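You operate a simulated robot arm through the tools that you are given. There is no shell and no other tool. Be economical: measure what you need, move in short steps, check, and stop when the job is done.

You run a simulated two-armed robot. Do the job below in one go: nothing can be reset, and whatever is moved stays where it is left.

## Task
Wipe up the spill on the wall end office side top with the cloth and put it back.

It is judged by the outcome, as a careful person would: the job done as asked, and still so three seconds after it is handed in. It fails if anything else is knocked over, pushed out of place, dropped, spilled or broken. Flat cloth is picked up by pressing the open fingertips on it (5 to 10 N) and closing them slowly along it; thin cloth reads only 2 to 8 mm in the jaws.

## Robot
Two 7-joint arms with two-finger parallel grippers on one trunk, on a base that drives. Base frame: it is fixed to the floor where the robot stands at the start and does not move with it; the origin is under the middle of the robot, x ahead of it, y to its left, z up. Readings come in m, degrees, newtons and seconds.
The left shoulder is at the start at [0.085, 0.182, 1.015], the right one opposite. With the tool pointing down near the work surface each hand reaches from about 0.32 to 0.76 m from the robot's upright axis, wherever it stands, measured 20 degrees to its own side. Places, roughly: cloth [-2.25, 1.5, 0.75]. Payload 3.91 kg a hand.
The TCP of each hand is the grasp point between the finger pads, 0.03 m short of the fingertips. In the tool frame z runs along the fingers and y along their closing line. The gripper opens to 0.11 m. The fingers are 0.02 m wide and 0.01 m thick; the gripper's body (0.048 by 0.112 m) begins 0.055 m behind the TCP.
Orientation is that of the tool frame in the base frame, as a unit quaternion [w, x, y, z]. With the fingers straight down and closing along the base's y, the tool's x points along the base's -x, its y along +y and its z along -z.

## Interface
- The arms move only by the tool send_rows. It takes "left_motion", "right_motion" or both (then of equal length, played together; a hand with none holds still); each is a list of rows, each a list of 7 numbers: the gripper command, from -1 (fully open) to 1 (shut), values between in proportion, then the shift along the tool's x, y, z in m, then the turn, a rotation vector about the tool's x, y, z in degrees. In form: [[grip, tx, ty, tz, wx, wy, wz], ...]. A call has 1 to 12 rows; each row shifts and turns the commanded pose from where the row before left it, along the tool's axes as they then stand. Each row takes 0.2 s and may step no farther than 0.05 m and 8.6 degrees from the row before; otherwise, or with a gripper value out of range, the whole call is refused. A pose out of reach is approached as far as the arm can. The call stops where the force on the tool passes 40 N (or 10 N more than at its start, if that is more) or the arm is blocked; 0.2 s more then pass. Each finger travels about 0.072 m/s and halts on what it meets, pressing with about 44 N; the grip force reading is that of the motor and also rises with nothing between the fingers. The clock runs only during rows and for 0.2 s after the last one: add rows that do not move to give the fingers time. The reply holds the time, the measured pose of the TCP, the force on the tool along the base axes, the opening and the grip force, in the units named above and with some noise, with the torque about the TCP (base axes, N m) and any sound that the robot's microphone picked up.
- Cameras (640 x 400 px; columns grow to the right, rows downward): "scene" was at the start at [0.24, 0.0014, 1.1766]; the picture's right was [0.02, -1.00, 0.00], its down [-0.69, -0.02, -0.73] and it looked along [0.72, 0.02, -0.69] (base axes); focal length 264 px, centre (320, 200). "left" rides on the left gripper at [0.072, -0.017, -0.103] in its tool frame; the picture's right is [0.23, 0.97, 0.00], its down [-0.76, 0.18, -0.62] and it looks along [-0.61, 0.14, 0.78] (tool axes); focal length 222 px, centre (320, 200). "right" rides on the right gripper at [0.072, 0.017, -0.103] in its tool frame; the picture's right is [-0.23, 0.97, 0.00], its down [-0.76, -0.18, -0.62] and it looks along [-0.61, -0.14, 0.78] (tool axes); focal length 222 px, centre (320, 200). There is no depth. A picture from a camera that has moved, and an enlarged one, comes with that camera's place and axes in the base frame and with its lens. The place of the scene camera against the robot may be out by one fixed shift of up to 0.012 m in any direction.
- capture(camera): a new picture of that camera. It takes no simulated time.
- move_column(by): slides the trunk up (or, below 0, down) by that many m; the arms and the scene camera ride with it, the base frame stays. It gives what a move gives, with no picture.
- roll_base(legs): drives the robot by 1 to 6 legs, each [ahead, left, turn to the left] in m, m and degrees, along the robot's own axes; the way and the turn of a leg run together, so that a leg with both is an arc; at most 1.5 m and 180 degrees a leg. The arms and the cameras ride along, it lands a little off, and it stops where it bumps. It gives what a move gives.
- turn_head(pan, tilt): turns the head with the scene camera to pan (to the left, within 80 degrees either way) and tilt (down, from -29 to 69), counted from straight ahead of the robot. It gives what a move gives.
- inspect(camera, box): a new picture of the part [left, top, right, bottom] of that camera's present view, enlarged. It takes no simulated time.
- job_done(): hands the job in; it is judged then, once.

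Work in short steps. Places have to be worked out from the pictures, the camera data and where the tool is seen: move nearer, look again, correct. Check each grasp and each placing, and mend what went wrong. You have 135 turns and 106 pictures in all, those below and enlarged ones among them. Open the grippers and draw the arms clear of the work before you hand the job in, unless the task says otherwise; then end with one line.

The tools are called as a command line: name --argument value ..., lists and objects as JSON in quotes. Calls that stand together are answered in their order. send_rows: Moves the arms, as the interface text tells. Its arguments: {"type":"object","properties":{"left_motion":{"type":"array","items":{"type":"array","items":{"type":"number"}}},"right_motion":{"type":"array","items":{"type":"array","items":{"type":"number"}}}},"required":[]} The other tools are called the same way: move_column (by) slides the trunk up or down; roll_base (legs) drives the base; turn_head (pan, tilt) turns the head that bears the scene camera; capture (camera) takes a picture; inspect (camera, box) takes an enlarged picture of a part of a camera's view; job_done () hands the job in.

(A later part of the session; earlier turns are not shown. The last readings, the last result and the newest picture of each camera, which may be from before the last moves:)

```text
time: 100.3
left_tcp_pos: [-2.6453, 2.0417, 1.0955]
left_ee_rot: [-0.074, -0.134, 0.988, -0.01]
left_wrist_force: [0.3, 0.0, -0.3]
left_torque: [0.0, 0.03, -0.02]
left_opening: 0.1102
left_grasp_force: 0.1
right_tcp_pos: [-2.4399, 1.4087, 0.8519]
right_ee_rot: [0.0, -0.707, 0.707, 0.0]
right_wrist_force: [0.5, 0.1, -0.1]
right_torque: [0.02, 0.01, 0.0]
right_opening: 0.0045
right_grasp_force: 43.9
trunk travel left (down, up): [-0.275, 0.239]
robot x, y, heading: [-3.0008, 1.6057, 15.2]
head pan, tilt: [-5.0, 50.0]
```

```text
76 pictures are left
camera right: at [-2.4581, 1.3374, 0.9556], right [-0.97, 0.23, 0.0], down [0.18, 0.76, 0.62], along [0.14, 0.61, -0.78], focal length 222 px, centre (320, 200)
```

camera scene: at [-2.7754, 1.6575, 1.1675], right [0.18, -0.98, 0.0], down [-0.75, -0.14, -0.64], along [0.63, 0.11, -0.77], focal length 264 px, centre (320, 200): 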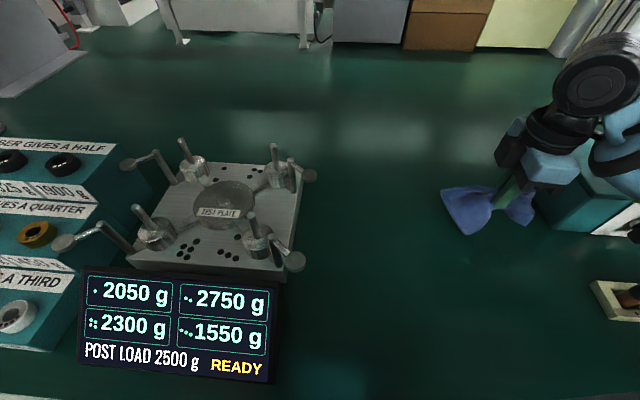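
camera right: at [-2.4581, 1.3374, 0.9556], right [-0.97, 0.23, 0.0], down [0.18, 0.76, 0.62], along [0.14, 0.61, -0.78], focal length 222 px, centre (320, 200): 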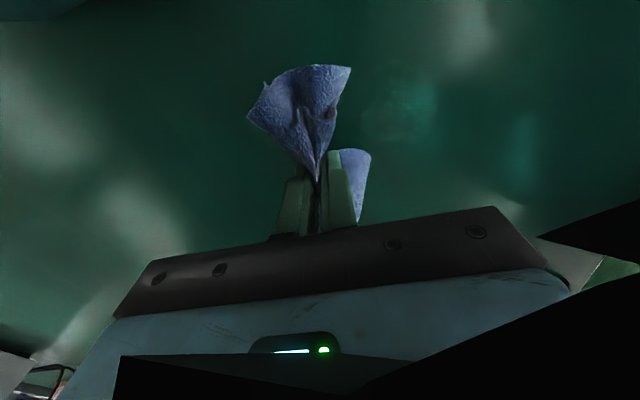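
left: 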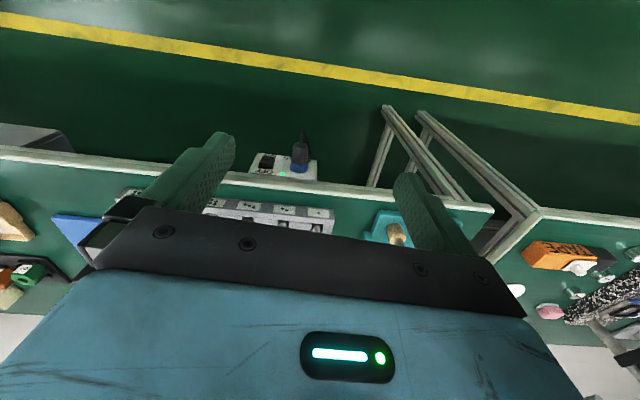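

Spill confirmed at ≈(-2.515, 1.408), still wet. To stay clear of the teal box I start wiping from the near side: move to x≈-2.57 and press down.

send_rows --right_motion '[[1, 0, 0.04, 0, 0, 0, 0], [1, 0, 0.045, 0, 0, 0, 0], [1, 0, 0.045, 0, 0, 0, 0], [1, 0, 0, 0.02, 0, 0, 0], [1, 0, 0, 0.02, 0, 0, 0], [1, 0, 0, 0.014, 0, 0, 0], [1, 0, 0, 0.004, 0, 0, 0], [1, 0, 0, 0, 0, 0, 0]]'

capture --camera "scene"

```text
time: 102.1
left_tcp_pos: [-2.6458, 2.0416, 1.096]
left_ee_rot: [-0.074, -0.133, 0.988, -0.011]
left_wrist_force: [0.1, 0.4, 0.2]
left_torque: [0.03, 0.01, 0.02]
left_opening: 0.1101
left_grasp_force: 0.0
right_tcp_pos: [-2.5709, 1.4079, 0.7937]
right_ee_rot: [0.0, -0.706, 0.708, 0.0]
right_wrist_force: [0.7, -0.9, 2.2]
right_torque: [-0.04, 0.0, 0.03]
right_opening: 0.0046
right_grasp_force: 44.0
trunk travel left (down, up): [-0.275, 0.239]
robot x, y, heading: [-3.0056, 1.6025, 15.2]
head pan, tilt: [-5.0, 50.0]
```

```text
75 pictures are left
camera scene: at [-2.7758, 1.6571, 1.1676], right [0.18, -0.98, 0.0], down [-0.75, -0.14, -0.64], along [0.63, 0.11, -0.77], focal length 264 px, centre (320, 200)
```

scene: 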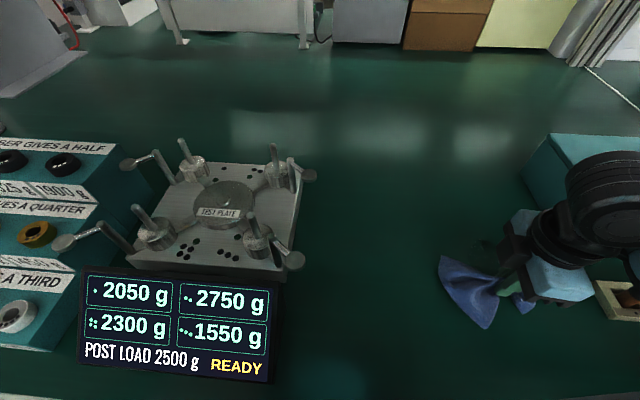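

2 N contact; I press 2 mm more and stroke across the spill in +x and back.

send_rows --right_motion '[[1, 0, 0, 0.002, 0, 0, 0], [1, 0, -0.02, 0, 0, 0, 0], [1, 0, -0.02, 0, 0, 0, 0], [1, 0, -0.02, 0, 0, 0, 0], [1, 0, -0.02, 0, 0, 0, 0], [1, 0, -0.02, 0, 0, 0, 0], [1, 0, -0.015, 0, 0, 0, 0]]'

capture --camera "scene"

capture --camera "right"

```text
time: 103.7
left_tcp_pos: [-2.6469, 2.0418, 1.0954]
left_ee_rot: [-0.073, -0.132, 0.988, -0.011]
left_wrist_force: [-0.5, 0.3, -0.2]
left_torque: [0.0, 0.03, 0.01]
left_opening: 0.11
left_grasp_force: 0.1
right_tcp_pos: [-2.4563, 1.4087, 0.7926]
right_ee_rot: [0.0, -0.707, 0.707, -0.001]
right_wrist_force: [-4.1, 0.2, 15.1]
right_torque: [-0.01, 0.23, -0.01]
right_opening: 0.0046
right_grasp_force: 44.1
trunk travel left (down, up): [-0.275, 0.239]
robot x, y, heading: [-3.002, 1.6027, 15.3]
head pan, tilt: [-5.0, 50.0]
```

```text
74 pictures are left
camera scene: at [-2.777, 1.6574, 1.1679], right [0.18, -0.98, 0.0], down [-0.75, -0.14, -0.64], along [0.63, 0.11, -0.77], focal length 264 px, centre (320, 200)
```

scene: 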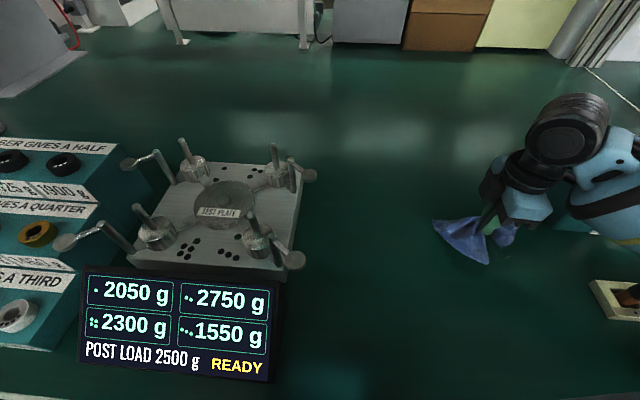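

```text
73 pictures are left
camera right: at [-2.4742, 1.3366, 0.8964], right [-0.97, 0.23, 0.0], down [0.18, 0.76, 0.62], along [0.14, 0.61, -0.78], focal length 222 px, centre (320, 200)
```

right: 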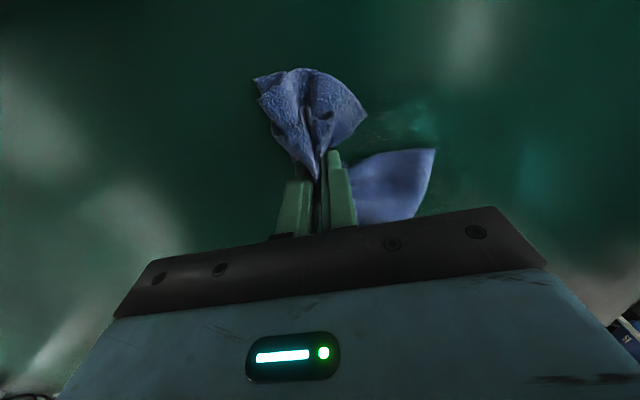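

Some residue remains nearer y≈1.39. I do serpentine strokes at lower y with slightly less force.

send_rows --right_motion '[[1, 0.017, 0, -0.001, 0, 0, 0], [1, 0, 0.02, 0, 0, 0, 0], [1, 0, 0.02, 0, 0, 0, 0], [1, 0, 0.02, 0, 0, 0, 0], [1, 0, 0.02, 0, 0, 0, 0], [1, 0, 0.03, 0, 0, 0, 0], [1, 0.015, 0, 0, 0, 0, 0], [1, 0, -0.03, 0, 0, 0, 0], [1, 0, -0.02, 0, 0, 0, 0], [1, 0, -0.02, 0, 0, 0, 0], [1, 0, -0.02, 0, 0, 0, 0], [1, 0, -0.02, 0, 0, 0, 0]]'

send_rows --right_motion '[[1, -0.022, 0, 0, 0, 0, 0], [1, 0, 0.022, 0, 0, 0, 0], [1, 0, 0.022, 0, 0, 0, 0], [1, 0, 0.022, 0, 0, 0, 0], [1, 0, 0.022, 0, 0, 0, 0], [1, 0, 0.022, 0, 0, 0, 0], [1, -0.022, 0, 0, 0, 0, 0], [1, 0, -0.022, 0, 0, 0, 0], [1, 0, -0.022, 0, 0, 0, 0], [1, 0, -0.022, 0, 0, 0, 0], [1, 0, -0.022, 0, 0, 0, 0], [1, 0, -0.022, 0, 0, 0, 0]]'

send_rows --right_motion '[[1, -0.018, 0, 0, 0, 0, 0], [1, 0, 0.022, 0, 0, 0, 0], [1, 0, 0.022, 0, 0, 0, 0], [1, 0, 0.022, 0, 0, 0, 0], [1, 0, 0.022, 0, 0, 0, 0], [1, 0, 0.022, 0, 0, 0, 0], [1, -0.015, 0, 0, 0, 0, 0], [1, 0, -0.022, 0, 0, 0, 0], [1, 0, -0.022, 0, 0, 0, 0], [1, 0, -0.022, 0, 0, 0, 0], [1, 0, -0.022, 0, 0, 0, 0], [1, 0, -0.022, 0, 0, 0, 0]]'

capture --camera "right"

capture --camera "scene"

```text
time: 106.3
left_tcp_pos: [-2.6451, 2.0417, 1.0954]
left_ee_rot: [-0.075, -0.133, 0.988, -0.011]
left_wrist_force: [-0.7, 0.6, -0.6]
left_torque: [0.02, 0.02, -0.01]
left_opening: 0.1099
left_grasp_force: 0.0
right_tcp_pos: [-2.4551, 1.3761, 0.7938]
right_ee_rot: [0.0, -0.706, 0.708, 0.0]
right_wrist_force: [-1.5, 0.2, 3.3]
right_torque: [0.03, 0.04, 0.04]
right_opening: 0.0044
right_grasp_force: 44.4
trunk travel left (down, up): [-0.275, 0.239]
robot x, y, heading: [-3.0035, 1.6034, 15.3]
head pan, tilt: [-5.0, 50.0]
```

```text
time: 108.9
left_tcp_pos: [-2.6467, 2.041, 1.0955]
left_ee_rot: [-0.074, -0.132, 0.988, -0.012]
left_wrist_force: [-0.1, 0.3, 0.0]
left_torque: [0.03, 0.0, -0.01]
left_opening: 0.1101
left_grasp_force: 0.0
right_tcp_pos: [-2.4557, 1.4207, 0.7933]
right_ee_rot: [0.0, -0.707, 0.708, 0.001]
right_wrist_force: [-1.3, -0.2, 3.5]
right_torque: [-0.08, 0.09, 0.03]
right_opening: 0.0047
right_grasp_force: 44.0
trunk travel left (down, up): [-0.275, 0.239]
robot x, y, heading: [-2.9999, 1.603, 15.1]
head pan, tilt: [-5.0, 50.0]
```

```text
time: 111.5
left_tcp_pos: [-2.6461, 2.0431, 1.0956]
left_ee_rot: [-0.074, -0.132, 0.988, -0.011]
left_wrist_force: [-0.2, 0.1, -0.4]
left_torque: [-0.05, -0.02, 0.0]
left_opening: 0.11
left_grasp_force: 0.0
right_tcp_pos: [-2.4555, 1.454, 0.7934]
right_ee_rot: [0.0, -0.706, 0.708, 0.0]
right_wrist_force: [-0.9, -0.2, 3.4]
right_torque: [-0.01, 0.07, 0.01]
right_opening: 0.0042
right_grasp_force: 43.9
trunk travel left (down, up): [-0.275, 0.239]
robot x, y, heading: [-3.0022, 1.604, 15.4]
head pan, tilt: [-5.0, 50.0]
```

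```text
72 pictures are left
camera right: at [-2.473, 1.3823, 0.8972], right [-0.97, 0.23, 0.0], down [0.18, 0.76, 0.62], along [0.14, 0.61, -0.78], focal length 222 px, centre (320, 200)
```

right: 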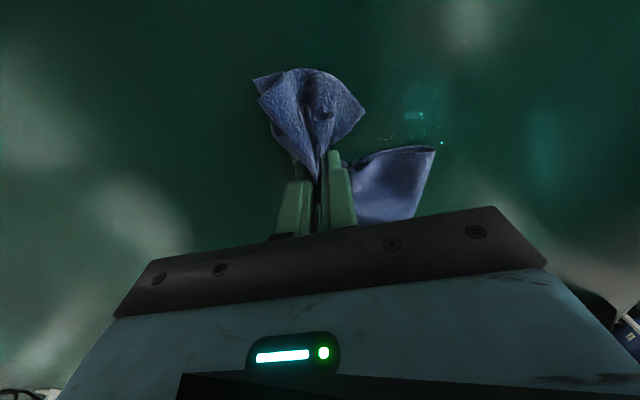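

```text
71 pictures are left
camera scene: at [-2.7758, 1.6572, 1.1676], right [0.18, -0.98, 0.0], down [-0.75, -0.14, -0.64], along [0.63, 0.11, -0.77], focal length 264 px, centre (320, 200)
```

scene: 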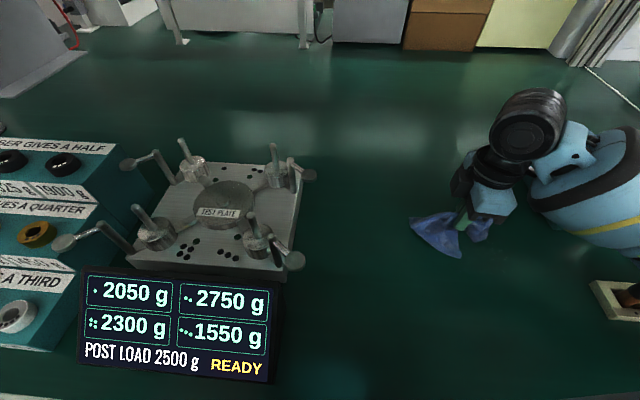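

Pressure was only ~3 N on the later passes. I lift and move aside to see what remains.

send_rows --right_motion '[[1, 0, 0, -0.03, 0, 0, 0], [1, -0.02, -0.02, -0.03, 0, 0, 0], [1, -0.04, -0.01, -0.02, 0, 0, 0], [1, -0.04, 0, 0, 0, 0, 0], [1, 0, 0, 0, 0, 0, 0]]'

capture --camera "right"

inspect --camera "scene" --box '[380, 190, 600, 330]'

```text
time: 112.7
left_tcp_pos: [-2.6449, 2.0409, 1.0949]
left_ee_rot: [-0.074, -0.132, 0.988, -0.01]
left_wrist_force: [-0.3, 0.5, 0.5]
left_torque: [-0.04, 0.01, 0.01]
left_opening: 0.1102
left_grasp_force: 0.1
right_tcp_pos: [-2.425, 1.5524, 0.8736]
right_ee_rot: [0.0, -0.707, 0.708, 0.0]
right_wrist_force: [-0.4, 0.4, 0.1]
right_torque: [-0.01, 0.01, 0.04]
right_opening: 0.0047
right_grasp_force: 44.3
trunk travel left (down, up): [-0.275, 0.239]
robot x, y, heading: [-3.0052, 1.5999, 15.4]
head pan, tilt: [-5.0, 50.0]
```

```text
70 pictures are left
camera right: at [-2.4423, 1.4811, 0.9773], right [-0.97, 0.23, 0.0], down [0.18, 0.76, 0.62], along [0.14, 0.61, -0.78], focal length 222 px, centre (320, 200)
```

right: 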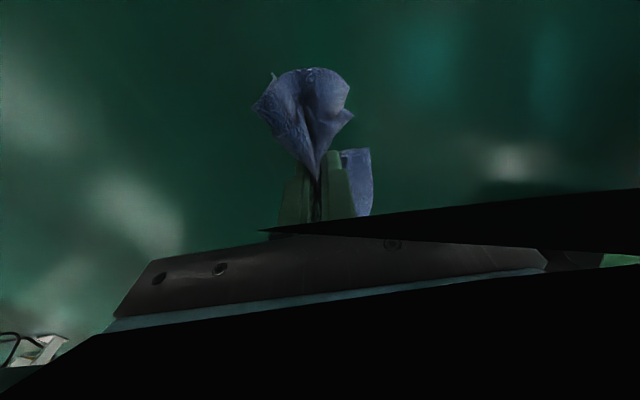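

```text
2.86 times, centred on (490, 260) of scene
camera zoom: at [-2.7757, 1.6565, 1.1676], right [0.18, -0.98, 0.0], down [-0.75, -0.14, -0.64], along [0.63, 0.11, -0.77], focal length 755 px, centre (-166, 29)
```

zoom: 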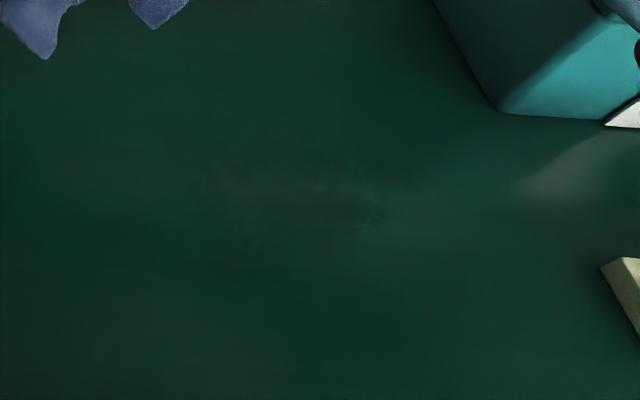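

Only a faint trace remains around (-2.515, 1.38–1.42). I wipe again there with firmer pressure.

send_rows --right_motion '[[1, 0.032, 0.034, 0, 0, 0, 0], [1, 0.032, 0.034, 0, 0, 0, 0], [1, 0.032, 0.034, 0, 0, 0, 0], [1, 0.032, 0.034, 0, 0, 0, 0], [1, 0, 0, 0.04, 0, 0, 0], [1, 0, 0, 0.035, 0, 0, 0], [1, 0, 0, 0.007, 0, 0, 0], [1, 0, 0, 0, 0, 0, 0]]'

send_rows --right_motion '[[1, 0, -0.02, 0, 0, 0, 0], [1, 0, -0.02, 0, 0, 0, 0], [1, 0, -0.02, 0, 0, 0, 0], [1, 0, -0.02, 0, 0, 0, 0], [1, 0, -0.02, 0, 0, 0, 0], [1, 0.012, 0, 0, 0, 0, 0], [1, 0, 0.02, 0, 0, 0, 0], [1, 0, 0.02, 0, 0, 0, 0], [1, 0, 0.02, 0, 0, 0, 0], [1, 0, 0.02, 0, 0, 0, 0], [1, 0, 0.02, 0, 0, 0, 0], [1, 0.012, 0, 0, 0, 0, 0]]'

```text
time: 114.5
left_tcp_pos: [-2.6478, 2.0418, 1.0956]
left_ee_rot: [-0.073, -0.132, 0.989, -0.01]
left_wrist_force: [0.8, -0.6, 1.3]
left_torque: [0.03, 0.02, -0.04]
left_opening: 0.11
left_grasp_force: 0.1
right_tcp_pos: [-2.5616, 1.4257, 0.7922]
right_ee_rot: [0.002, -0.706, 0.708, -0.002]
right_wrist_force: [-1.2, -0.9, 23.3]
right_torque: [-0.01, 0.04, 0.0]
right_opening: 0.0048
right_grasp_force: 44.3
trunk travel left (down, up): [-0.275, 0.239]
robot x, y, heading: [-3.0064, 1.6037, 15.0]
head pan, tilt: [-5.0, 50.0]
```

```text
time: 117.1
left_tcp_pos: [-2.6477, 2.0437, 1.0955]
left_ee_rot: [-0.073, -0.132, 0.988, -0.011]
left_wrist_force: [1.1, 0.1, 0.6]
left_torque: [0.0, 0.02, 0.03]
left_opening: 0.1101
left_grasp_force: 0.0
right_tcp_pos: [-2.5635, 1.4034, 0.7918]
right_ee_rot: [-0.001, 0.708, -0.706, -0.001]
right_wrist_force: [-0.1, 11.2, 33.2]
right_torque: [0.39, 0.0, 0.04]
right_opening: 0.0048
right_grasp_force: 44.7
trunk travel left (down, up): [-0.275, 0.239]
robot x, y, heading: [-3.0069, 1.6023, 15.4]
head pan, tilt: [-5.0, 50.0]
```

Force is up to 33 N; I ease off and continue at lower y.

send_rows --right_motion '[[1, 0, 0, -0.0035, 0, 0, 0], [1, 0, -0.025, 0, 0, 0, 0], [1, 0, -0.025, 0, 0, 0, 0], [1, 0, -0.025, 0, 0, 0, 0], [1, 0, -0.025, 0, 0, 0, 0], [1, 0.013, 0, 0, 0, 0, 0], [1, 0, 0.025, 0, 0, 0, 0], [1, 0, 0.025, 0, 0, 0, 0], [1, 0, 0.025, 0, 0, 0, 0], [1, 0, 0.025, 0, 0, 0, 0], [1, 0.013, 0, 0, 0, 0, 0]]'

send_rows --right_motion '[[1, 0, -0.025, 0, 0, 0, 0], [1, 0, -0.025, 0, 0, 0, 0], [1, 0, -0.025, 0, 0, 0, 0], [1, 0, -0.025, 0, 0, 0, 0], [1, 0.008, 0, 0, 0, 0, 0], [1, 0, 0.025, 0, 0, 0, 0], [1, 0, 0.025, 0, 0, 0, 0], [1, 0, 0.025, 0, 0, 0, 0], [1, 0, 0.025, 0, 0, 0, 0]]'

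send_rows --right_motion '[[1, 0, 0, -0.03, 0, 0, 0], [1, -0.02, -0.02, -0.03, 0, 0, 0], [1, -0.045, -0.02, -0.02, 0, 0, 0], [1, -0.04, -0.025, 0, 0, 0, 0], [1, -0.04, -0.025, 0, 0, 0, 0], [1, -0.04, -0.025, 0, 0, 0, 0], [1, 0, 0, 0, 0, 0, 0]]'

inspect --camera "scene" --box '[380, 190, 600, 330]'

capture --camera "right"

```text
time: 119.5
left_tcp_pos: [-2.6457, 2.0412, 1.0961]
left_ee_rot: [-0.074, -0.133, 0.988, -0.011]
left_wrist_force: [0.1, 0.0, 0.3]
left_torque: [-0.02, -0.04, -0.02]
left_opening: 0.11
left_grasp_force: 0.0
right_tcp_pos: [-2.561, 1.3754, 0.7945]
right_ee_rot: [0.0, -0.706, 0.708, 0.0]
right_wrist_force: [0.9, 0.4, 0.7]
right_torque: [0.03, -0.01, 0.02]
right_opening: 0.0045
right_grasp_force: 43.8
trunk travel left (down, up): [-0.275, 0.239]
robot x, y, heading: [-3.0022, 1.6046, 15.4]
head pan, tilt: [-5.0, 50.0]
```

```text
time: 121.5
left_tcp_pos: [-2.6466, 2.0415, 1.0957]
left_ee_rot: [-0.074, -0.132, 0.988, -0.011]
left_wrist_force: [-0.7, 0.5, 0.5]
left_torque: [0.0, -0.03, 0.01]
left_opening: 0.1101
left_grasp_force: 0.1
right_tcp_pos: [-2.562, 1.3673, 0.7943]
right_ee_rot: [-0.001, -0.707, 0.707, 0.0]
right_wrist_force: [-0.1, 1.0, 0.0]
right_torque: [0.0, 0.0, 0.03]
right_opening: 0.0048
right_grasp_force: 44.0
trunk travel left (down, up): [-0.275, 0.239]
robot x, y, heading: [-3.0023, 1.6019, 15.1]
head pan, tilt: [-5.0, 50.0]
```

```text
refused: row 3 steps farther than a row can; nothing moved
```

```text
2.86 times, centred on (490, 260) of scene
camera zoom: at [-2.776, 1.657, 1.1677], right [0.18, -0.98, 0.0], down [-0.75, -0.14, -0.64], along [0.63, 0.11, -0.77], focal length 755 px, centre (-166, 29)
```

zoom: 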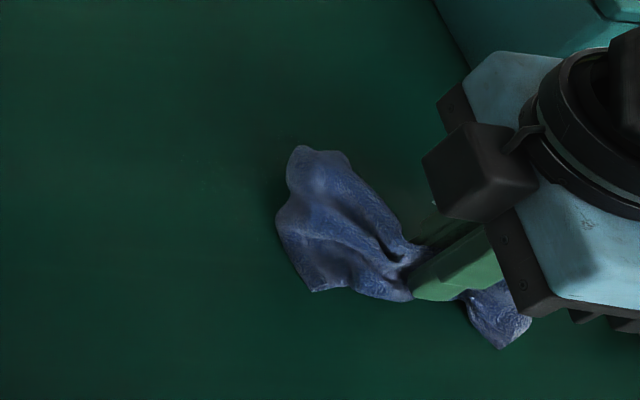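

```text
67 pictures are left
camera right: at [-2.5797, 1.2952, 0.8983], right [-0.97, 0.23, 0.0], down [0.18, 0.76, 0.62], along [0.14, 0.61, -0.78], focal length 222 px, centre (320, 200)
```

right: 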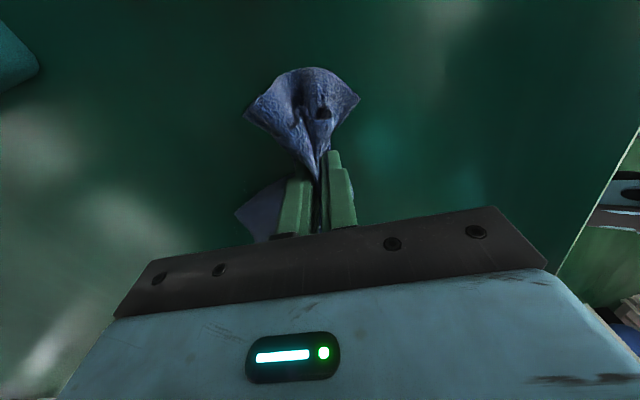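

Those passes barely pressed. I press 2.5 mm more and go back over y 1.37→1.42.

send_rows --right_motion '[[1, 0, 0, 0.0025, 0, 0, 0], [1, 0, -0.025, 0, 0, 0, 0], [1, 0, -0.025, 0, 0, 0, 0], [1, 0, -0.025, 0, 0, 0, 0], [1, 0, -0.025, 0, 0, 0, 0], [1, -0.012, 0, 0, 0, 0, 0], [1, 0, 0.025, 0, 0, 0, 0], [1, 0, 0.025, 0, 0, 0, 0], [1, 0, 0.025, 0, 0, 0, 0], [1, 0, 0.025, 0, 0, 0, 0]]'

send_rows --right_motion '[[1, -0.012, 0, 0.0005, 0, 0, 0], [1, 0, -0.025, 0, 0, 0, 0], [1, 0, -0.025, 0, 0, 0, 0], [1, 0, -0.025, 0, 0, 0, 0], [1, 0, -0.025, 0, 0, 0, 0], [1, -0.012, 0, 0, 0, 0, 0], [1, 0, 0.025, 0, 0, 0, 0], [1, 0, 0.025, 0, 0, 0, 0], [1, 0, 0.025, 0, 0, 0, 0], [1, 0, 0.025, 0, 0, 0, 0]]'

send_rows --right_motion '[[1, -0.012, 0, 0, 0, 0, 0], [1, 0, -0.025, 0, 0, 0, 0], [1, 0, -0.025, 0, 0, 0, 0], [1, 0, -0.025, 0, 0, 0, 0], [1, 0, -0.025, 0, 0, 0, 0], [1, -0.012, 0, 0, 0, 0, 0], [1, 0, 0.025, 0, 0, 0, 0], [1, 0, 0.025, 0, 0, 0, 0], [1, 0, 0.025, 0, 0, 0, 0], [1, 0, 0.025, 0, 0, 0, 0]]'

send_rows --right_motion '[[1, 0, 0, -0.03, 0, 0, 0], [1, -0.02, -0.02, -0.03, 0, 0, 0], [1, -0.04, -0.02, -0.02, 0, 0, 0], [1, -0.03, -0.03, 0, 0, 0, 0], [1, -0.03, -0.03, 0, 0, 0, 0], [1, -0.02, -0.03, 0, 0, 0, 0], [1, 0, 0, 0, 0, 0, 0]]'

inspect --camera "scene" --box '[380, 190, 600, 330]'

capture --camera "right"

```text
time: 123.7
left_tcp_pos: [-2.647, 2.0406, 1.0959]
left_ee_rot: [-0.073, -0.132, 0.988, -0.011]
left_wrist_force: [0.0, -0.3, -0.5]
left_torque: [0.02, 0.01, 0.02]
left_opening: 0.11
left_grasp_force: 0.0
right_tcp_pos: [-2.5622, 1.3795, 0.7936]
right_ee_rot: [0.0, -0.707, 0.707, -0.001]
right_wrist_force: [2.5, -0.8, 9.4]
right_torque: [-0.04, -0.11, -0.01]
right_opening: 0.0046
right_grasp_force: 44.2
trunk travel left (down, up): [-0.275, 0.239]
robot x, y, heading: [-3.0044, 1.6054, 15.3]
head pan, tilt: [-5.0, 50.0]
```

```text
time: 125.9
left_tcp_pos: [-2.6459, 2.0423, 1.0958]
left_ee_rot: [-0.074, -0.133, 0.988, -0.011]
left_wrist_force: [0.7, -0.4, 0.4]
left_torque: [-0.02, 0.02, -0.02]
left_opening: 0.1102
left_grasp_force: 0.1
right_tcp_pos: [-2.5614, 1.4026, 0.7926]
right_ee_rot: [0.001, -0.706, 0.708, 0.0]
right_wrist_force: [7.0, 0.0, 22.8]
right_torque: [0.01, -0.18, 0.0]
right_opening: 0.0048
right_grasp_force: 43.5
trunk travel left (down, up): [-0.275, 0.239]
robot x, y, heading: [-3.004, 1.5993, 15.2]
head pan, tilt: [-5.0, 50.0]
```

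```text
time: 128.1
left_tcp_pos: [-2.6456, 2.0422, 1.0954]
left_ee_rot: [-0.073, -0.132, 0.988, -0.011]
left_wrist_force: [0.1, -0.1, 0.2]
left_torque: [0.02, -0.01, 0.01]
left_opening: 0.11
left_grasp_force: 0.1
right_tcp_pos: [-2.5626, 1.4284, 0.7918]
right_ee_rot: [0.001, -0.706, 0.708, 0.0]
right_wrist_force: [7.6, -1.3, 23.8]
right_torque: [-0.07, -0.22, -0.02]
right_opening: 0.0044
right_grasp_force: 44.2
trunk travel left (down, up): [-0.275, 0.239]
robot x, y, heading: [-3.0036, 1.6031, 15.2]
head pan, tilt: [-5.0, 50.0]
```

```text
time: 129.7
left_tcp_pos: [-2.6459, 2.0409, 1.0952]
left_ee_rot: [-0.074, -0.133, 0.988, -0.01]
left_wrist_force: [-0.4, -0.3, -1.0]
left_torque: [0.01, 0.0, -0.01]
left_opening: 0.1102
left_grasp_force: 0.0
right_tcp_pos: [-2.4309, 1.5689, 0.8704]
right_ee_rot: [0.0, -0.707, 0.708, 0.0]
right_wrist_force: [-0.9, -0.1, -1.2]
right_torque: [0.01, 0.02, 0.01]
right_opening: 0.0045
right_grasp_force: 44.1
trunk travel left (down, up): [-0.275, 0.239]
robot x, y, heading: [-3.0075, 1.6008, 15.3]
head pan, tilt: [-5.0, 50.0]
```

```text
2.86 times, centred on (490, 260) of scene
camera zoom: at [-2.7758, 1.6568, 1.1676], right [0.18, -0.98, 0.0], down [-0.75, -0.14, -0.64], along [0.63, 0.11, -0.77], focal length 755 px, centre (-166, 29)
```

zoom: 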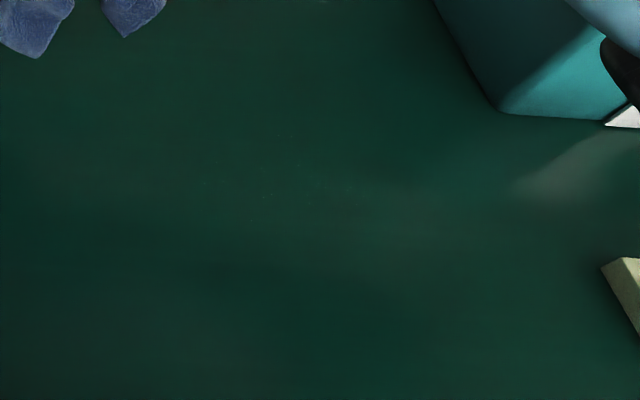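

```text
65 pictures are left
camera right: at [-2.4486, 1.4959, 0.9745], right [-0.97, 0.23, 0.0], down [0.18, 0.76, 0.62], along [0.14, 0.61, -0.78], focal length 222 px, centre (320, 200)
```

right: 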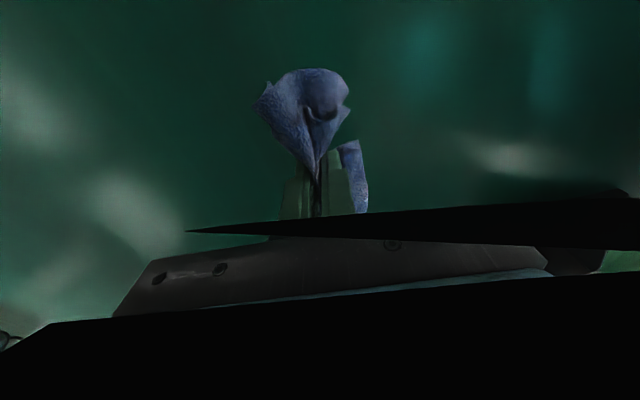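

Only specks remain, if any. A closer enlargement to be sure.

inspect --camera "scene" --box '[440, 225, 530, 281]'

```text
7.11 times, centred on (485, 253) of scene
camera zoom: at [-2.7758, 1.6568, 1.1676], right [0.18, -0.98, 0.0], down [-0.75, -0.14, -0.64], along [0.63, 0.11, -0.77], focal length 1878 px, centre (-853, -177)
```

zoom: 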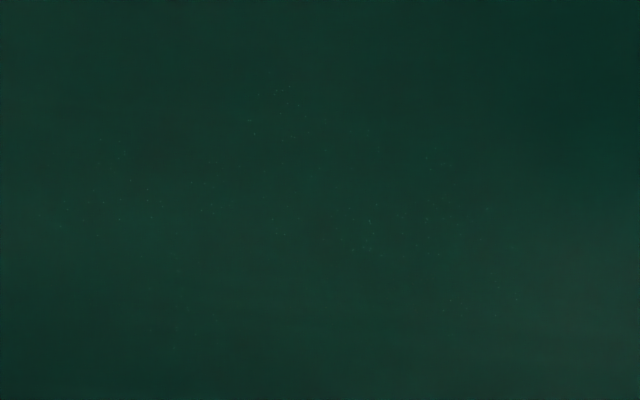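

Faint tiny specks are left over x -2.53..-2.47, y 1.38..1.48. One more thorough pass with strokes along y.

send_rows --right_motion '[[1, 0.02, 0.03, 0, 0, 0, 0], [1, 0.02, 0.03, 0, 0, 0, 0], [1, 0.02, 0.03, 0, 0, 0, 0], [1, 0.019, 0.029, 0.005, 0, 0, 0], [1, 0, 0, 0.04, 0, 0, 0], [1, 0, 0, 0.031, 0, 0, 0], [1, 0, 0, 0.003, 0, 0, 0], [1, 0, 0, 0, 0, 0, 0]]'

send_rows --right_motion '[[1, 0.03, 0, 0, 0, 0, 0], [1, 0.03, 0, 0, 0, 0, 0], [1, 0.03, 0, 0, 0, 0, 0], [1, 0.03, 0, 0, 0, 0, 0], [1, 0, -0.015, 0, 0, 0, 0], [1, -0.03, 0, 0, 0, 0, 0], [1, -0.03, 0, 0, 0, 0, 0], [1, -0.03, 0, 0, 0, 0, 0], [1, -0.03, 0, 0, 0, 0, 0], [1, 0, -0.015, 0, 0, 0, 0]]'

send_rows --right_motion '[[1, 0.03, 0, 0, 0, 0, 0], [1, 0.03, 0, 0, 0, 0, 0], [1, 0.03, 0, 0, 0, 0, 0], [1, 0.03, 0, 0, 0, 0, 0], [1, 0, -0.015, 0, 0, 0, 0], [1, -0.03, 0, 0, 0, 0, 0], [1, -0.03, 0, 0, 0, 0, 0], [1, -0.03, 0, 0, 0, 0, 0], [1, -0.03, 0, 0, 0, 0, 0], [1, 0, -0.015, 0, 0, 0, 0]]'

send_rows --right_motion '[[1, 0.03, 0, 0, 0, 0, 0], [1, 0.03, 0, 0, 0, 0, 0], [1, 0.03, 0, 0, 0, 0, 0], [1, 0.03, 0, 0, 0, 0, 0], [1, 0, -0.015, 0, 0, 0, 0], [1, -0.03, 0, 0, 0, 0, 0], [1, -0.03, 0, 0, 0, 0, 0], [1, -0.03, 0, 0, 0, 0, 0], [1, -0.03, 0, 0, 0, 0, 0]]'

```text
time: 131.5
left_tcp_pos: [-2.6466, 2.0414, 1.0953]
left_ee_rot: [-0.073, -0.132, 0.989, -0.009]
left_wrist_force: [-0.7, -0.3, 0.2]
left_torque: [0.01, -0.02, -0.03]
left_opening: 0.11
left_grasp_force: 0.1
right_tcp_pos: [-2.5497, 1.4885, 0.7911]
right_ee_rot: [0.0, -0.706, 0.708, 0.0]
right_wrist_force: [0.1, -0.9, 9.5]
right_torque: [-0.07, 0.0, 0.03]
right_opening: 0.0045
right_grasp_force: 43.6
trunk travel left (down, up): [-0.275, 0.239]
robot x, y, heading: [-3.0008, 1.6057, 15.4]
head pan, tilt: [-5.0, 50.0]
```

```text
time: 133.7
left_tcp_pos: [-2.6462, 2.0416, 1.0971]
left_ee_rot: [-0.073, -0.133, 0.988, -0.011]
left_wrist_force: [-0.7, 0.1, -0.7]
left_torque: [0.0, -0.01, 0.0]
left_opening: 0.11
left_grasp_force: 0.0
right_tcp_pos: [-2.5216, 1.49, 0.7932]
right_ee_rot: [0.0, 0.708, -0.707, 0.0]
right_wrist_force: [-4.0, 0.0, 10.9]
right_torque: [0.01, 0.17, 0.01]
right_opening: 0.0045
right_grasp_force: 43.4
trunk travel left (down, up): [-0.275, 0.239]
robot x, y, heading: [-3.0036, 1.6063, 15.3]
head pan, tilt: [-5.0, 50.0]
```

```text
time: 135.9
left_tcp_pos: [-2.6473, 2.0422, 1.0959]
left_ee_rot: [-0.073, -0.133, 0.988, -0.011]
left_wrist_force: [0.6, -0.4, 0.1]
left_torque: [-0.03, -0.01, -0.01]
left_opening: 0.11
left_grasp_force: 0.1
right_tcp_pos: [-2.4919, 1.4899, 0.7922]
right_ee_rot: [-0.001, 0.707, -0.707, -0.001]
right_wrist_force: [-3.7, 0.9, 10.0]
right_torque: [0.01, 0.14, 0.02]
right_opening: 0.0044
right_grasp_force: 44.3
trunk travel left (down, up): [-0.275, 0.239]
robot x, y, heading: [-3.0022, 1.6058, 15.4]
head pan, tilt: [-5.0, 50.0]
```

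```text
time: 137.9
left_tcp_pos: [-2.6465, 2.0408, 1.0958]
left_ee_rot: [-0.074, -0.133, 0.988, -0.011]
left_wrist_force: [0.5, -0.5, 1.1]
left_torque: [0.01, 0.01, -0.01]
left_opening: 0.1099
left_grasp_force: 0.1
right_tcp_pos: [-2.4761, 1.4877, 0.7928]
right_ee_rot: [-0.001, -0.706, 0.708, 0.0]
right_wrist_force: [0.0, -2.8, 8.7]
right_torque: [-0.09, 0.05, 0.02]
right_opening: 0.0047
right_grasp_force: 44.0
trunk travel left (down, up): [-0.275, 0.239]
robot x, y, heading: [-3.0055, 1.6041, 15.1]
head pan, tilt: [-5.0, 50.0]
```

Good steady 9–11 N. Two more lines at larger x, then lift over the cloth's home and look.

send_rows --right_motion '[[1, 0, -0.015, 0, 0, 0, 0], [1, 0.03, 0, 0, 0, 0, 0], [1, 0.03, 0, 0, 0, 0, 0], [1, 0.03, 0, 0, 0, 0, 0], [1, -0.03, 0, 0, 0, 0, 0], [1, -0.03, 0, 0, 0, 0, 0], [1, -0.03, 0, 0, 0, 0, 0]]'

send_rows --right_motion '[[1, 0, 0, -0.03, 0, 0, 0], [1, -0.02, -0.02, -0.03, 0, 0, 0], [1, -0.03, -0.025, 0, 0, 0, 0], [1, -0.03, -0.025, 0, 0, 0, 0], [1, -0.03, -0.025, 0, 0, 0, 0], [1, 0, 0, 0, 0, 0, 0]]'

inspect --camera "scene" --box '[425, 215, 540, 290]'

capture --camera "scene"

```text
time: 139.5
left_tcp_pos: [-2.6457, 2.0416, 1.0954]
left_ee_rot: [-0.074, -0.132, 0.988, -0.01]
left_wrist_force: [-0.1, -0.2, -0.5]
left_torque: [0.01, -0.04, 0.01]
left_opening: 0.1102
left_grasp_force: 0.0
right_tcp_pos: [-2.4599, 1.4887, 0.7939]
right_ee_rot: [-0.001, -0.706, 0.708, 0.0]
right_wrist_force: [-0.2, -2.0, 9.6]
right_torque: [-0.07, 0.01, 0.0]
right_opening: 0.0045
right_grasp_force: 44.0
trunk travel left (down, up): [-0.275, 0.239]
robot x, y, heading: [-2.998, 1.6024, 15.3]
head pan, tilt: [-5.0, 50.0]
```

```text
time: 140.9
left_tcp_pos: [-2.6465, 2.0404, 1.0971]
left_ee_rot: [-0.074, -0.132, 0.988, -0.011]
left_wrist_force: [-1.3, 0.6, -0.1]
left_torque: [0.0, -0.02, 0.02]
left_opening: 0.1101
left_grasp_force: 0.1
right_tcp_pos: [-2.3638, 1.5981, 0.8542]
right_ee_rot: [0.0, -0.706, 0.708, 0.0]
right_wrist_force: [-0.2, -0.2, 0.0]
right_torque: [-0.01, 0.03, 0.06]
right_opening: 0.0046
right_grasp_force: 43.9
trunk travel left (down, up): [-0.275, 0.239]
robot x, y, heading: [-3.0026, 1.6038, 15.3]
head pan, tilt: [-5.0, 50.0]
```

```text
5.33 times, centred on (482, 252) of scene
camera zoom: at [-2.7758, 1.6565, 1.1676], right [0.18, -0.98, 0.0], down [-0.75, -0.14, -0.64], along [0.63, 0.11, -0.77], focal length 1409 px, centre (-547, -80)
```

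zoom: 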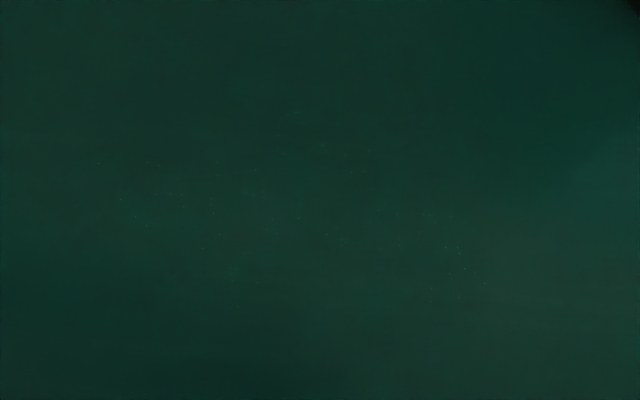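

```text
62 pictures are left
camera scene: at [-2.7758, 1.6565, 1.1676], right [0.18, -0.98, 0.0], down [-0.75, -0.14, -0.64], along [0.63, 0.11, -0.77], focal length 264 px, centre (320, 200)
```

scene: 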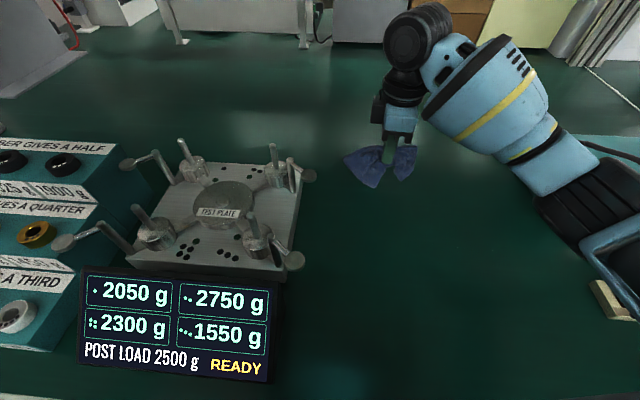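

Barely visible specks. I take a close wrist-camera look at the spot to judge.

send_rows --right_motion '[[1, 0.02, 0.034, -0.005, 0, 0, 0], [1, 0.02, 0.034, -0.005, 0, 0, 0], [1, 0.02, 0.034, -0.005, 0, 0, 0], [1, 0.02, 0.034, -0.005, 0, 0, 0], [1, 0, 0, 0, 0, 0, 0]]'

inspect --camera "right" --box '[200, 0, 440, 150]'

```text
time: 142.1
left_tcp_pos: [-2.6457, 2.0415, 1.0948]
left_ee_rot: [-0.074, -0.133, 0.988, -0.011]
left_wrist_force: [-0.3, 0.7, -0.8]
left_torque: [-0.01, 0.02, -0.02]
left_opening: 0.1099
left_grasp_force: 0.0
right_tcp_pos: [-2.5026, 1.5191, 0.8724]
right_ee_rot: [0.0, -0.706, 0.708, 0.001]
right_wrist_force: [-0.4, 0.1, 0.0]
right_torque: [-0.01, 0.02, 0.02]
right_opening: 0.0044
right_grasp_force: 43.6
trunk travel left (down, up): [-0.275, 0.239]
robot x, y, heading: [-3.0045, 1.6049, 15.6]
head pan, tilt: [-5.0, 50.0]
```

```text
2.67 times, centred on (320, 75) of right
camera zoom: at [-2.5197, 1.4467, 0.976], right [-0.97, 0.23, 0.0], down [0.18, 0.76, 0.62], along [0.14, 0.61, -0.78], focal length 592 px, centre (320, 533)
```

zoom: 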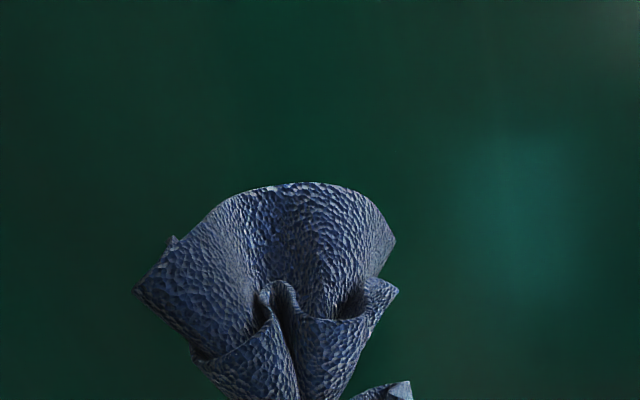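

Looks clean here, but I do one more x-direction pass for the last specks.

send_rows --right_motion '[[1, 0.02, 0.024, 0, 0, 0, 0], [1, 0.02, 0.024, 0, 0, 0, 0], [1, 0, 0, 0.04, 0, 0, 0], [1, 0, 0, 0.037, 0, 0, 0], [1, 0, 0, 0.004, 0, 0, 0], [1, 0, -0.033, 0, 0, 0, 0], [1, 0, -0.033, 0, 0, 0, 0], [1, 0, -0.034, 0, 0, 0, 0], [1, 0.018, 0, 0, 0, 0, 0]]'

send_rows --right_motion '[[1, 0, 0.033, 0, 0, 0, 0], [1, 0, 0.033, 0, 0, 0, 0], [1, 0, 0.034, 0, 0, 0, 0], [1, 0.018, 0, 0, 0, 0, 0], [1, 0, -0.033, 0, 0, 0, 0], [1, 0, -0.033, 0, 0, 0, 0], [1, 0, -0.034, 0, 0, 0, 0], [1, 0.018, 0, 0, 0, 0, 0], [1, 0, 0.033, 0, 0, 0, 0], [1, 0, 0.033, 0, 0, 0, 0], [1, 0, 0.034, 0, 0, 0, 0], [1, 0.018, 0, 0, 0, 0, 0]]'

send_rows --right_motion '[[1, 0, -0.033, 0, 0, 0, 0], [1, 0, -0.033, 0, 0, 0, 0], [1, 0, -0.034, 0, 0, 0, 0], [1, 0.018, 0, 0, 0, 0, 0], [1, 0, 0.033, 0, 0, 0, 0], [1, 0, 0.033, 0, 0, 0, 0], [1, 0, 0.034, 0, 0, 0, 0], [1, 0.015, 0, 0, 0, 0, 0], [1, 0, -0.033, 0, 0, 0, 0], [1, 0, -0.033, 0, 0, 0, 0], [1, 0, -0.034, 0, 0, 0, 0]]'

send_rows --right_motion '[[1, 0, 0, -0.03, 0, 0, 0], [1, -0.02, 0, -0.03, 0, 0, 0], [1, -0.04, -0.02, 0, 0, 0, 0], [1, -0.04, -0.02, 0, 0, 0, 0], [1, -0.04, -0.02, 0, 0, 0, 0], [1, -0.04, -0.02, 0, 0, 0, 0], [1, -0.03, -0.006, 0, 0, 0, 0], [1, -0.023, 0, 0, 0, 0, 0], [1, 0, 0, 0, 0, 0, 0]]'

inspect --camera "scene" --box '[425, 215, 540, 290]'

inspect --camera "scene" --box '[290, 100, 450, 250]'

```text
time: 144.1
left_tcp_pos: [-2.6473, 2.0414, 1.0967]
left_ee_rot: [-0.073, -0.133, 0.988, -0.01]
left_wrist_force: [0.3, -0.8, -0.4]
left_torque: [-0.03, 0.0, 0.0]
left_opening: 0.11
left_grasp_force: 0.1
right_tcp_pos: [-2.4487, 1.4605, 0.7917]
right_ee_rot: [0.002, -0.707, 0.708, -0.001]
right_wrist_force: [1.6, 3.8, 11.1]
right_torque: [0.1, -0.02, -0.01]
right_opening: 0.0047
right_grasp_force: 44.2
trunk travel left (down, up): [-0.275, 0.239]
robot x, y, heading: [-3.0005, 1.6009, 15.1]
head pan, tilt: [-5.0, 50.0]
```

```text
time: 146.7
left_tcp_pos: [-2.646, 2.0425, 1.0962]
left_ee_rot: [-0.073, -0.133, 0.988, -0.011]
left_wrist_force: [0.3, 1.0, -0.7]
left_torque: [0.0, 0.03, -0.01]
left_opening: 0.1101
left_grasp_force: 0.1
right_tcp_pos: [-2.5512, 1.4061, 0.7933]
right_ee_rot: [0.001, -0.707, 0.708, 0.001]
right_wrist_force: [-0.8, 5.6, 17.6]
right_torque: [0.15, 0.03, 0.02]
right_opening: 0.0045
right_grasp_force: 44.0
trunk travel left (down, up): [-0.275, 0.239]
robot x, y, heading: [-3.0027, 1.6007, 15.3]
head pan, tilt: [-5.0, 50.0]
```

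```text
time: 149.1
left_tcp_pos: [-2.648, 2.0423, 1.0962]
left_ee_rot: [-0.073, -0.132, 0.988, -0.012]
left_wrist_force: [0.0, 0.5, 1.0]
left_torque: [0.01, 0.01, -0.02]
left_opening: 0.1099
left_grasp_force: 0.1
right_tcp_pos: [-2.4508, 1.3737, 0.7924]
right_ee_rot: [0.0, -0.707, 0.707, -0.001]
right_wrist_force: [-6.9, 0.6, 20.6]
right_torque: [0.07, 0.21, -0.01]
right_opening: 0.0043
right_grasp_force: 43.9
trunk travel left (down, up): [-0.275, 0.239]
robot x, y, heading: [-3.0041, 1.6028, 15.2]
head pan, tilt: [-5.0, 50.0]
```

```text
time: 151.1
left_tcp_pos: [-2.6458, 2.0413, 1.0953]
left_ee_rot: [-0.075, -0.132, 0.988, -0.011]
left_wrist_force: [-1.2, 0.3, -0.1]
left_torque: [-0.03, 0.02, -0.01]
left_opening: 0.1099
left_grasp_force: 0.1
right_tcp_pos: [-2.3632, 1.604, 0.8525]
right_ee_rot: [0.0, -0.706, 0.708, 0.001]
right_wrist_force: [-0.3, -0.3, -1.2]
right_torque: [-0.01, 0.0, -0.01]
right_opening: 0.0044
right_grasp_force: 43.8
trunk travel left (down, up): [-0.275, 0.239]
robot x, y, heading: [-3.0031, 1.6077, 15.4]
head pan, tilt: [-5.0, 50.0]
```

```text
5.33 times, centred on (482, 252) of scene
camera zoom: at [-2.7756, 1.6567, 1.1676], right [0.18, -0.98, 0.0], down [-0.75, -0.14, -0.64], along [0.63, 0.11, -0.77], focal length 1409 px, centre (-547, -80)
```

zoom: 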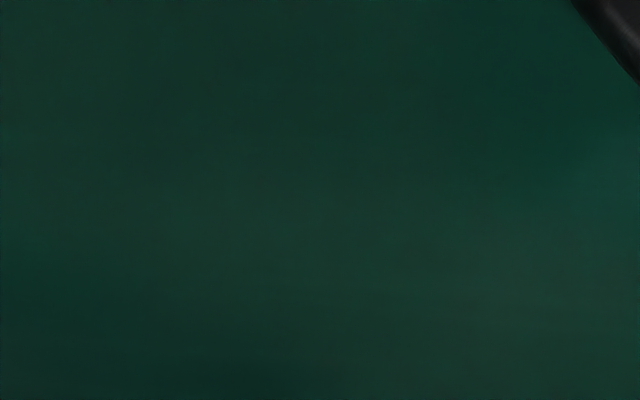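

```text
2.67 times, centred on (370, 175) of scene
camera zoom: at [-2.7756, 1.6567, 1.1676], right [0.18, -0.98, 0.0], down [-0.75, -0.14, -0.64], along [0.63, 0.11, -0.77], focal length 704 px, centre (187, 267)
```

zoom: 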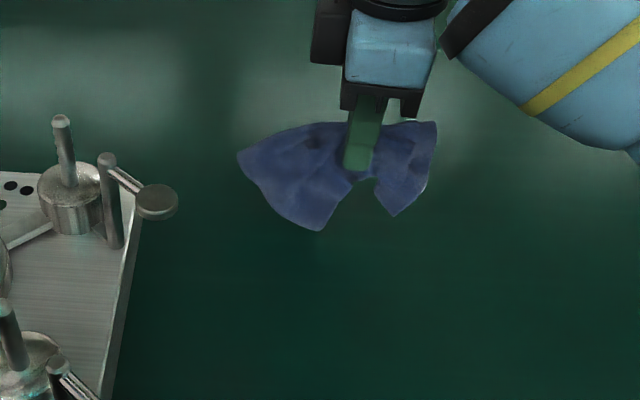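

The spot is clean now. I lower the cloth at its original place and open slowly to spread it.

send_rows --right_motion '[[1, 0.006, 0.002, 0.03, 0, 0, 0], [1, 0, 0, 0.024, 0, 0, 0], [1, 0, 0, 0.005, 0, 0, 0], [1, 0, 0, 0, 0, 0, 0]]'

send_rows --right_motion '[[0.8, 0, 0, 0, 0, 0, 0], [0.6, 0, 0, 0, 0, 0, 0], [0.4, 0, 0, 0, 0, 0, 0], [0.2, 0, 0, 0, 0, 0, 0], [0, 0, 0, 0, 0, 0, 0], [-0.2, 0, 0, 0, 0, 0, 0], [-0.4, 0, 0, 0, 0, 0, 0], [-0.6, 0, 0, 0, 0, 0, 0], [-0.8, 0, 0, 0, 0, 0, 0], [-1, 0, 0, 0, 0, 0, 0], [-1, 0, 0, 0, 0, 0, 0]]'

inspect --camera "scene" --box '[290, 100, 450, 250]'

capture --camera "right"

```text
time: 152.1
left_tcp_pos: [-2.647, 2.0417, 1.0956]
left_ee_rot: [-0.073, -0.132, 0.989, -0.01]
left_wrist_force: [0.3, 0.1, 0.4]
left_torque: [0.0, -0.03, 0.03]
left_opening: 0.1098
left_grasp_force: 0.1
right_tcp_pos: [-2.3658, 1.6011, 0.7936]
right_ee_rot: [0.001, -0.706, 0.708, 0.001]
right_wrist_force: [1.4, 0.6, 6.3]
right_torque: [-0.03, 0.0, -0.01]
right_opening: 0.0045
right_grasp_force: 43.7
trunk travel left (down, up): [-0.275, 0.239]
robot x, y, heading: [-3.001, 1.6026, 15.1]
head pan, tilt: [-5.0, 50.0]
```

```text
time: 154.5
left_tcp_pos: [-2.6458, 2.0409, 1.0959]
left_ee_rot: [-0.074, -0.132, 0.988, -0.01]
left_wrist_force: [-0.3, -0.1, 1.1]
left_torque: [0.02, 0.0, 0.03]
left_opening: 0.1101
left_grasp_force: 0.1
right_tcp_pos: [-2.3649, 1.5998, 0.7916]
right_ee_rot: [0.0, -0.706, 0.708, 0.0]
right_wrist_force: [-0.4, 0.3, 1.5]
right_torque: [0.02, -0.06, 0.03]
right_opening: 0.1098
right_grasp_force: 0.1
trunk travel left (down, up): [-0.275, 0.239]
robot x, y, heading: [-3.0043, 1.6052, 15.4]
head pan, tilt: [-5.0, 50.0]
```

```text
2.67 times, centred on (370, 175) of scene
camera zoom: at [-2.7758, 1.657, 1.1676], right [0.18, -0.98, 0.0], down [-0.75, -0.14, -0.64], along [0.63, 0.11, -0.77], focal length 704 px, centre (187, 267)
```

zoom: 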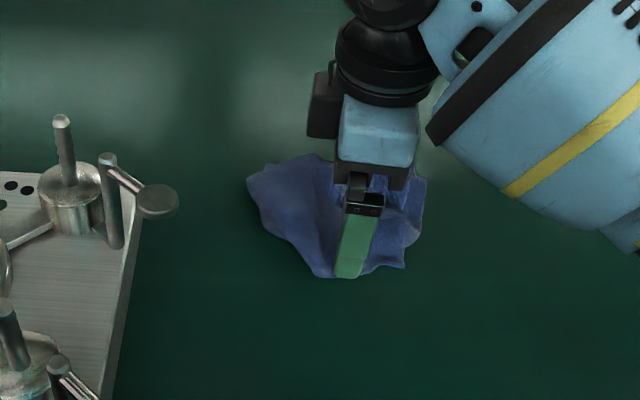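

```text
57 pictures are left
camera right: at [-2.3828, 1.5278, 0.896], right [-0.97, 0.23, 0.0], down [0.18, 0.76, 0.62], along [0.14, 0.61, -0.78], focal length 222 px, centre (320, 200)
```

right: 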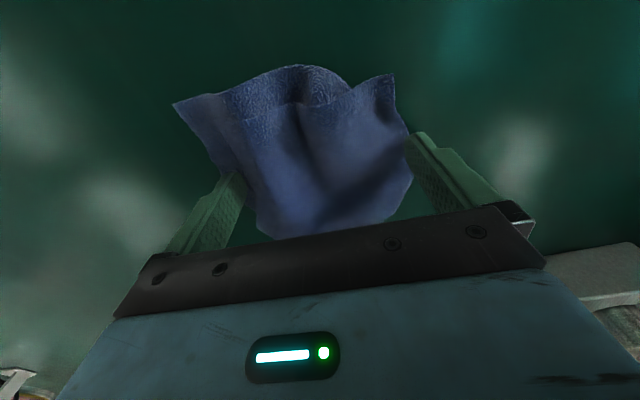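

The cloth spread out nicely. I rise straight up and draw the hand back, then check.

send_rows --right_motion '[[-1, 0, 0, -0.01, 0, 0, 0], [-1, 0, 0, -0.02, 0, 0, 0], [-1, 0, 0, -0.04, 0, 0, 0], [-1, 0, 0, -0.04, 0, 0, 0], [-1, 0, 0, -0.04, 0, 0, 0], [-1, 0.03, 0.03, -0.02, 0, 0, 0], [-1, 0.03, 0.03, 0, 0, 0, 0], [-1, 0.03, 0.03, 0, 0, 0, 0], [-1, 0.03, 0.03, 0, 0, 0, 0], [-1, 0, 0, 0, 0, 0, 0]]'

capture --camera "scene"

inspect --camera "scene" --box '[290, 130, 450, 230]'

```text
time: 156.7
left_tcp_pos: [-2.647, 2.0423, 1.0951]
left_ee_rot: [-0.075, -0.133, 0.988, -0.011]
left_wrist_force: [-0.4, 0.5, 0.9]
left_torque: [-0.01, 0.02, -0.03]
left_opening: 0.1101
left_grasp_force: 0.1
right_tcp_pos: [-2.4856, 1.4795, 0.9619]
right_ee_rot: [0.0, -0.706, 0.708, 0.001]
right_wrist_force: [-0.6, 0.5, -1.4]
right_torque: [-0.01, -0.01, 0.01]
right_opening: 0.1099
right_grasp_force: 0.1
trunk travel left (down, up): [-0.275, 0.239]
robot x, y, heading: [-3.003, 1.6015, 15.0]
head pan, tilt: [-5.0, 50.0]
```

```text
56 pictures are left
camera scene: at [-2.7753, 1.6575, 1.1675], right [0.18, -0.98, 0.0], down [-0.75, -0.14, -0.64], along [0.63, 0.11, -0.77], focal length 264 px, centre (320, 200)
```

scene: 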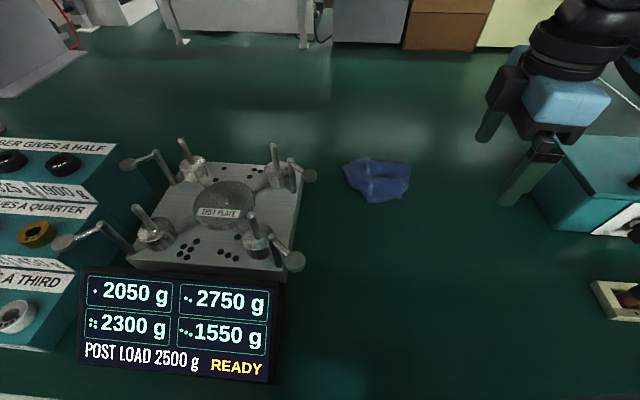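

```text
4.00 times, centred on (370, 180) of scene
camera zoom: at [-2.7753, 1.6575, 1.1675], right [0.18, -0.98, 0.0], down [-0.75, -0.14, -0.64], along [0.63, 0.11, -0.77], focal length 1057 px, centre (120, 280)
```

zoom: 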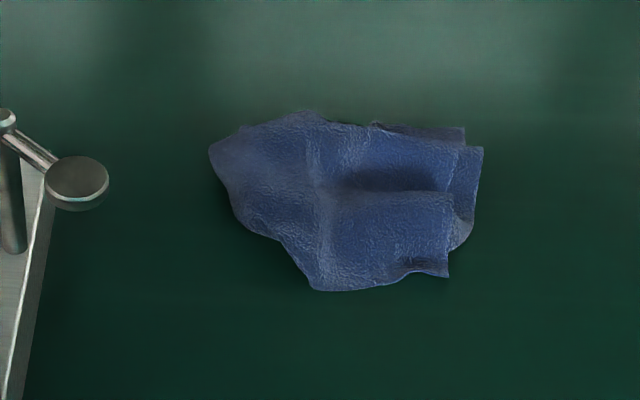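

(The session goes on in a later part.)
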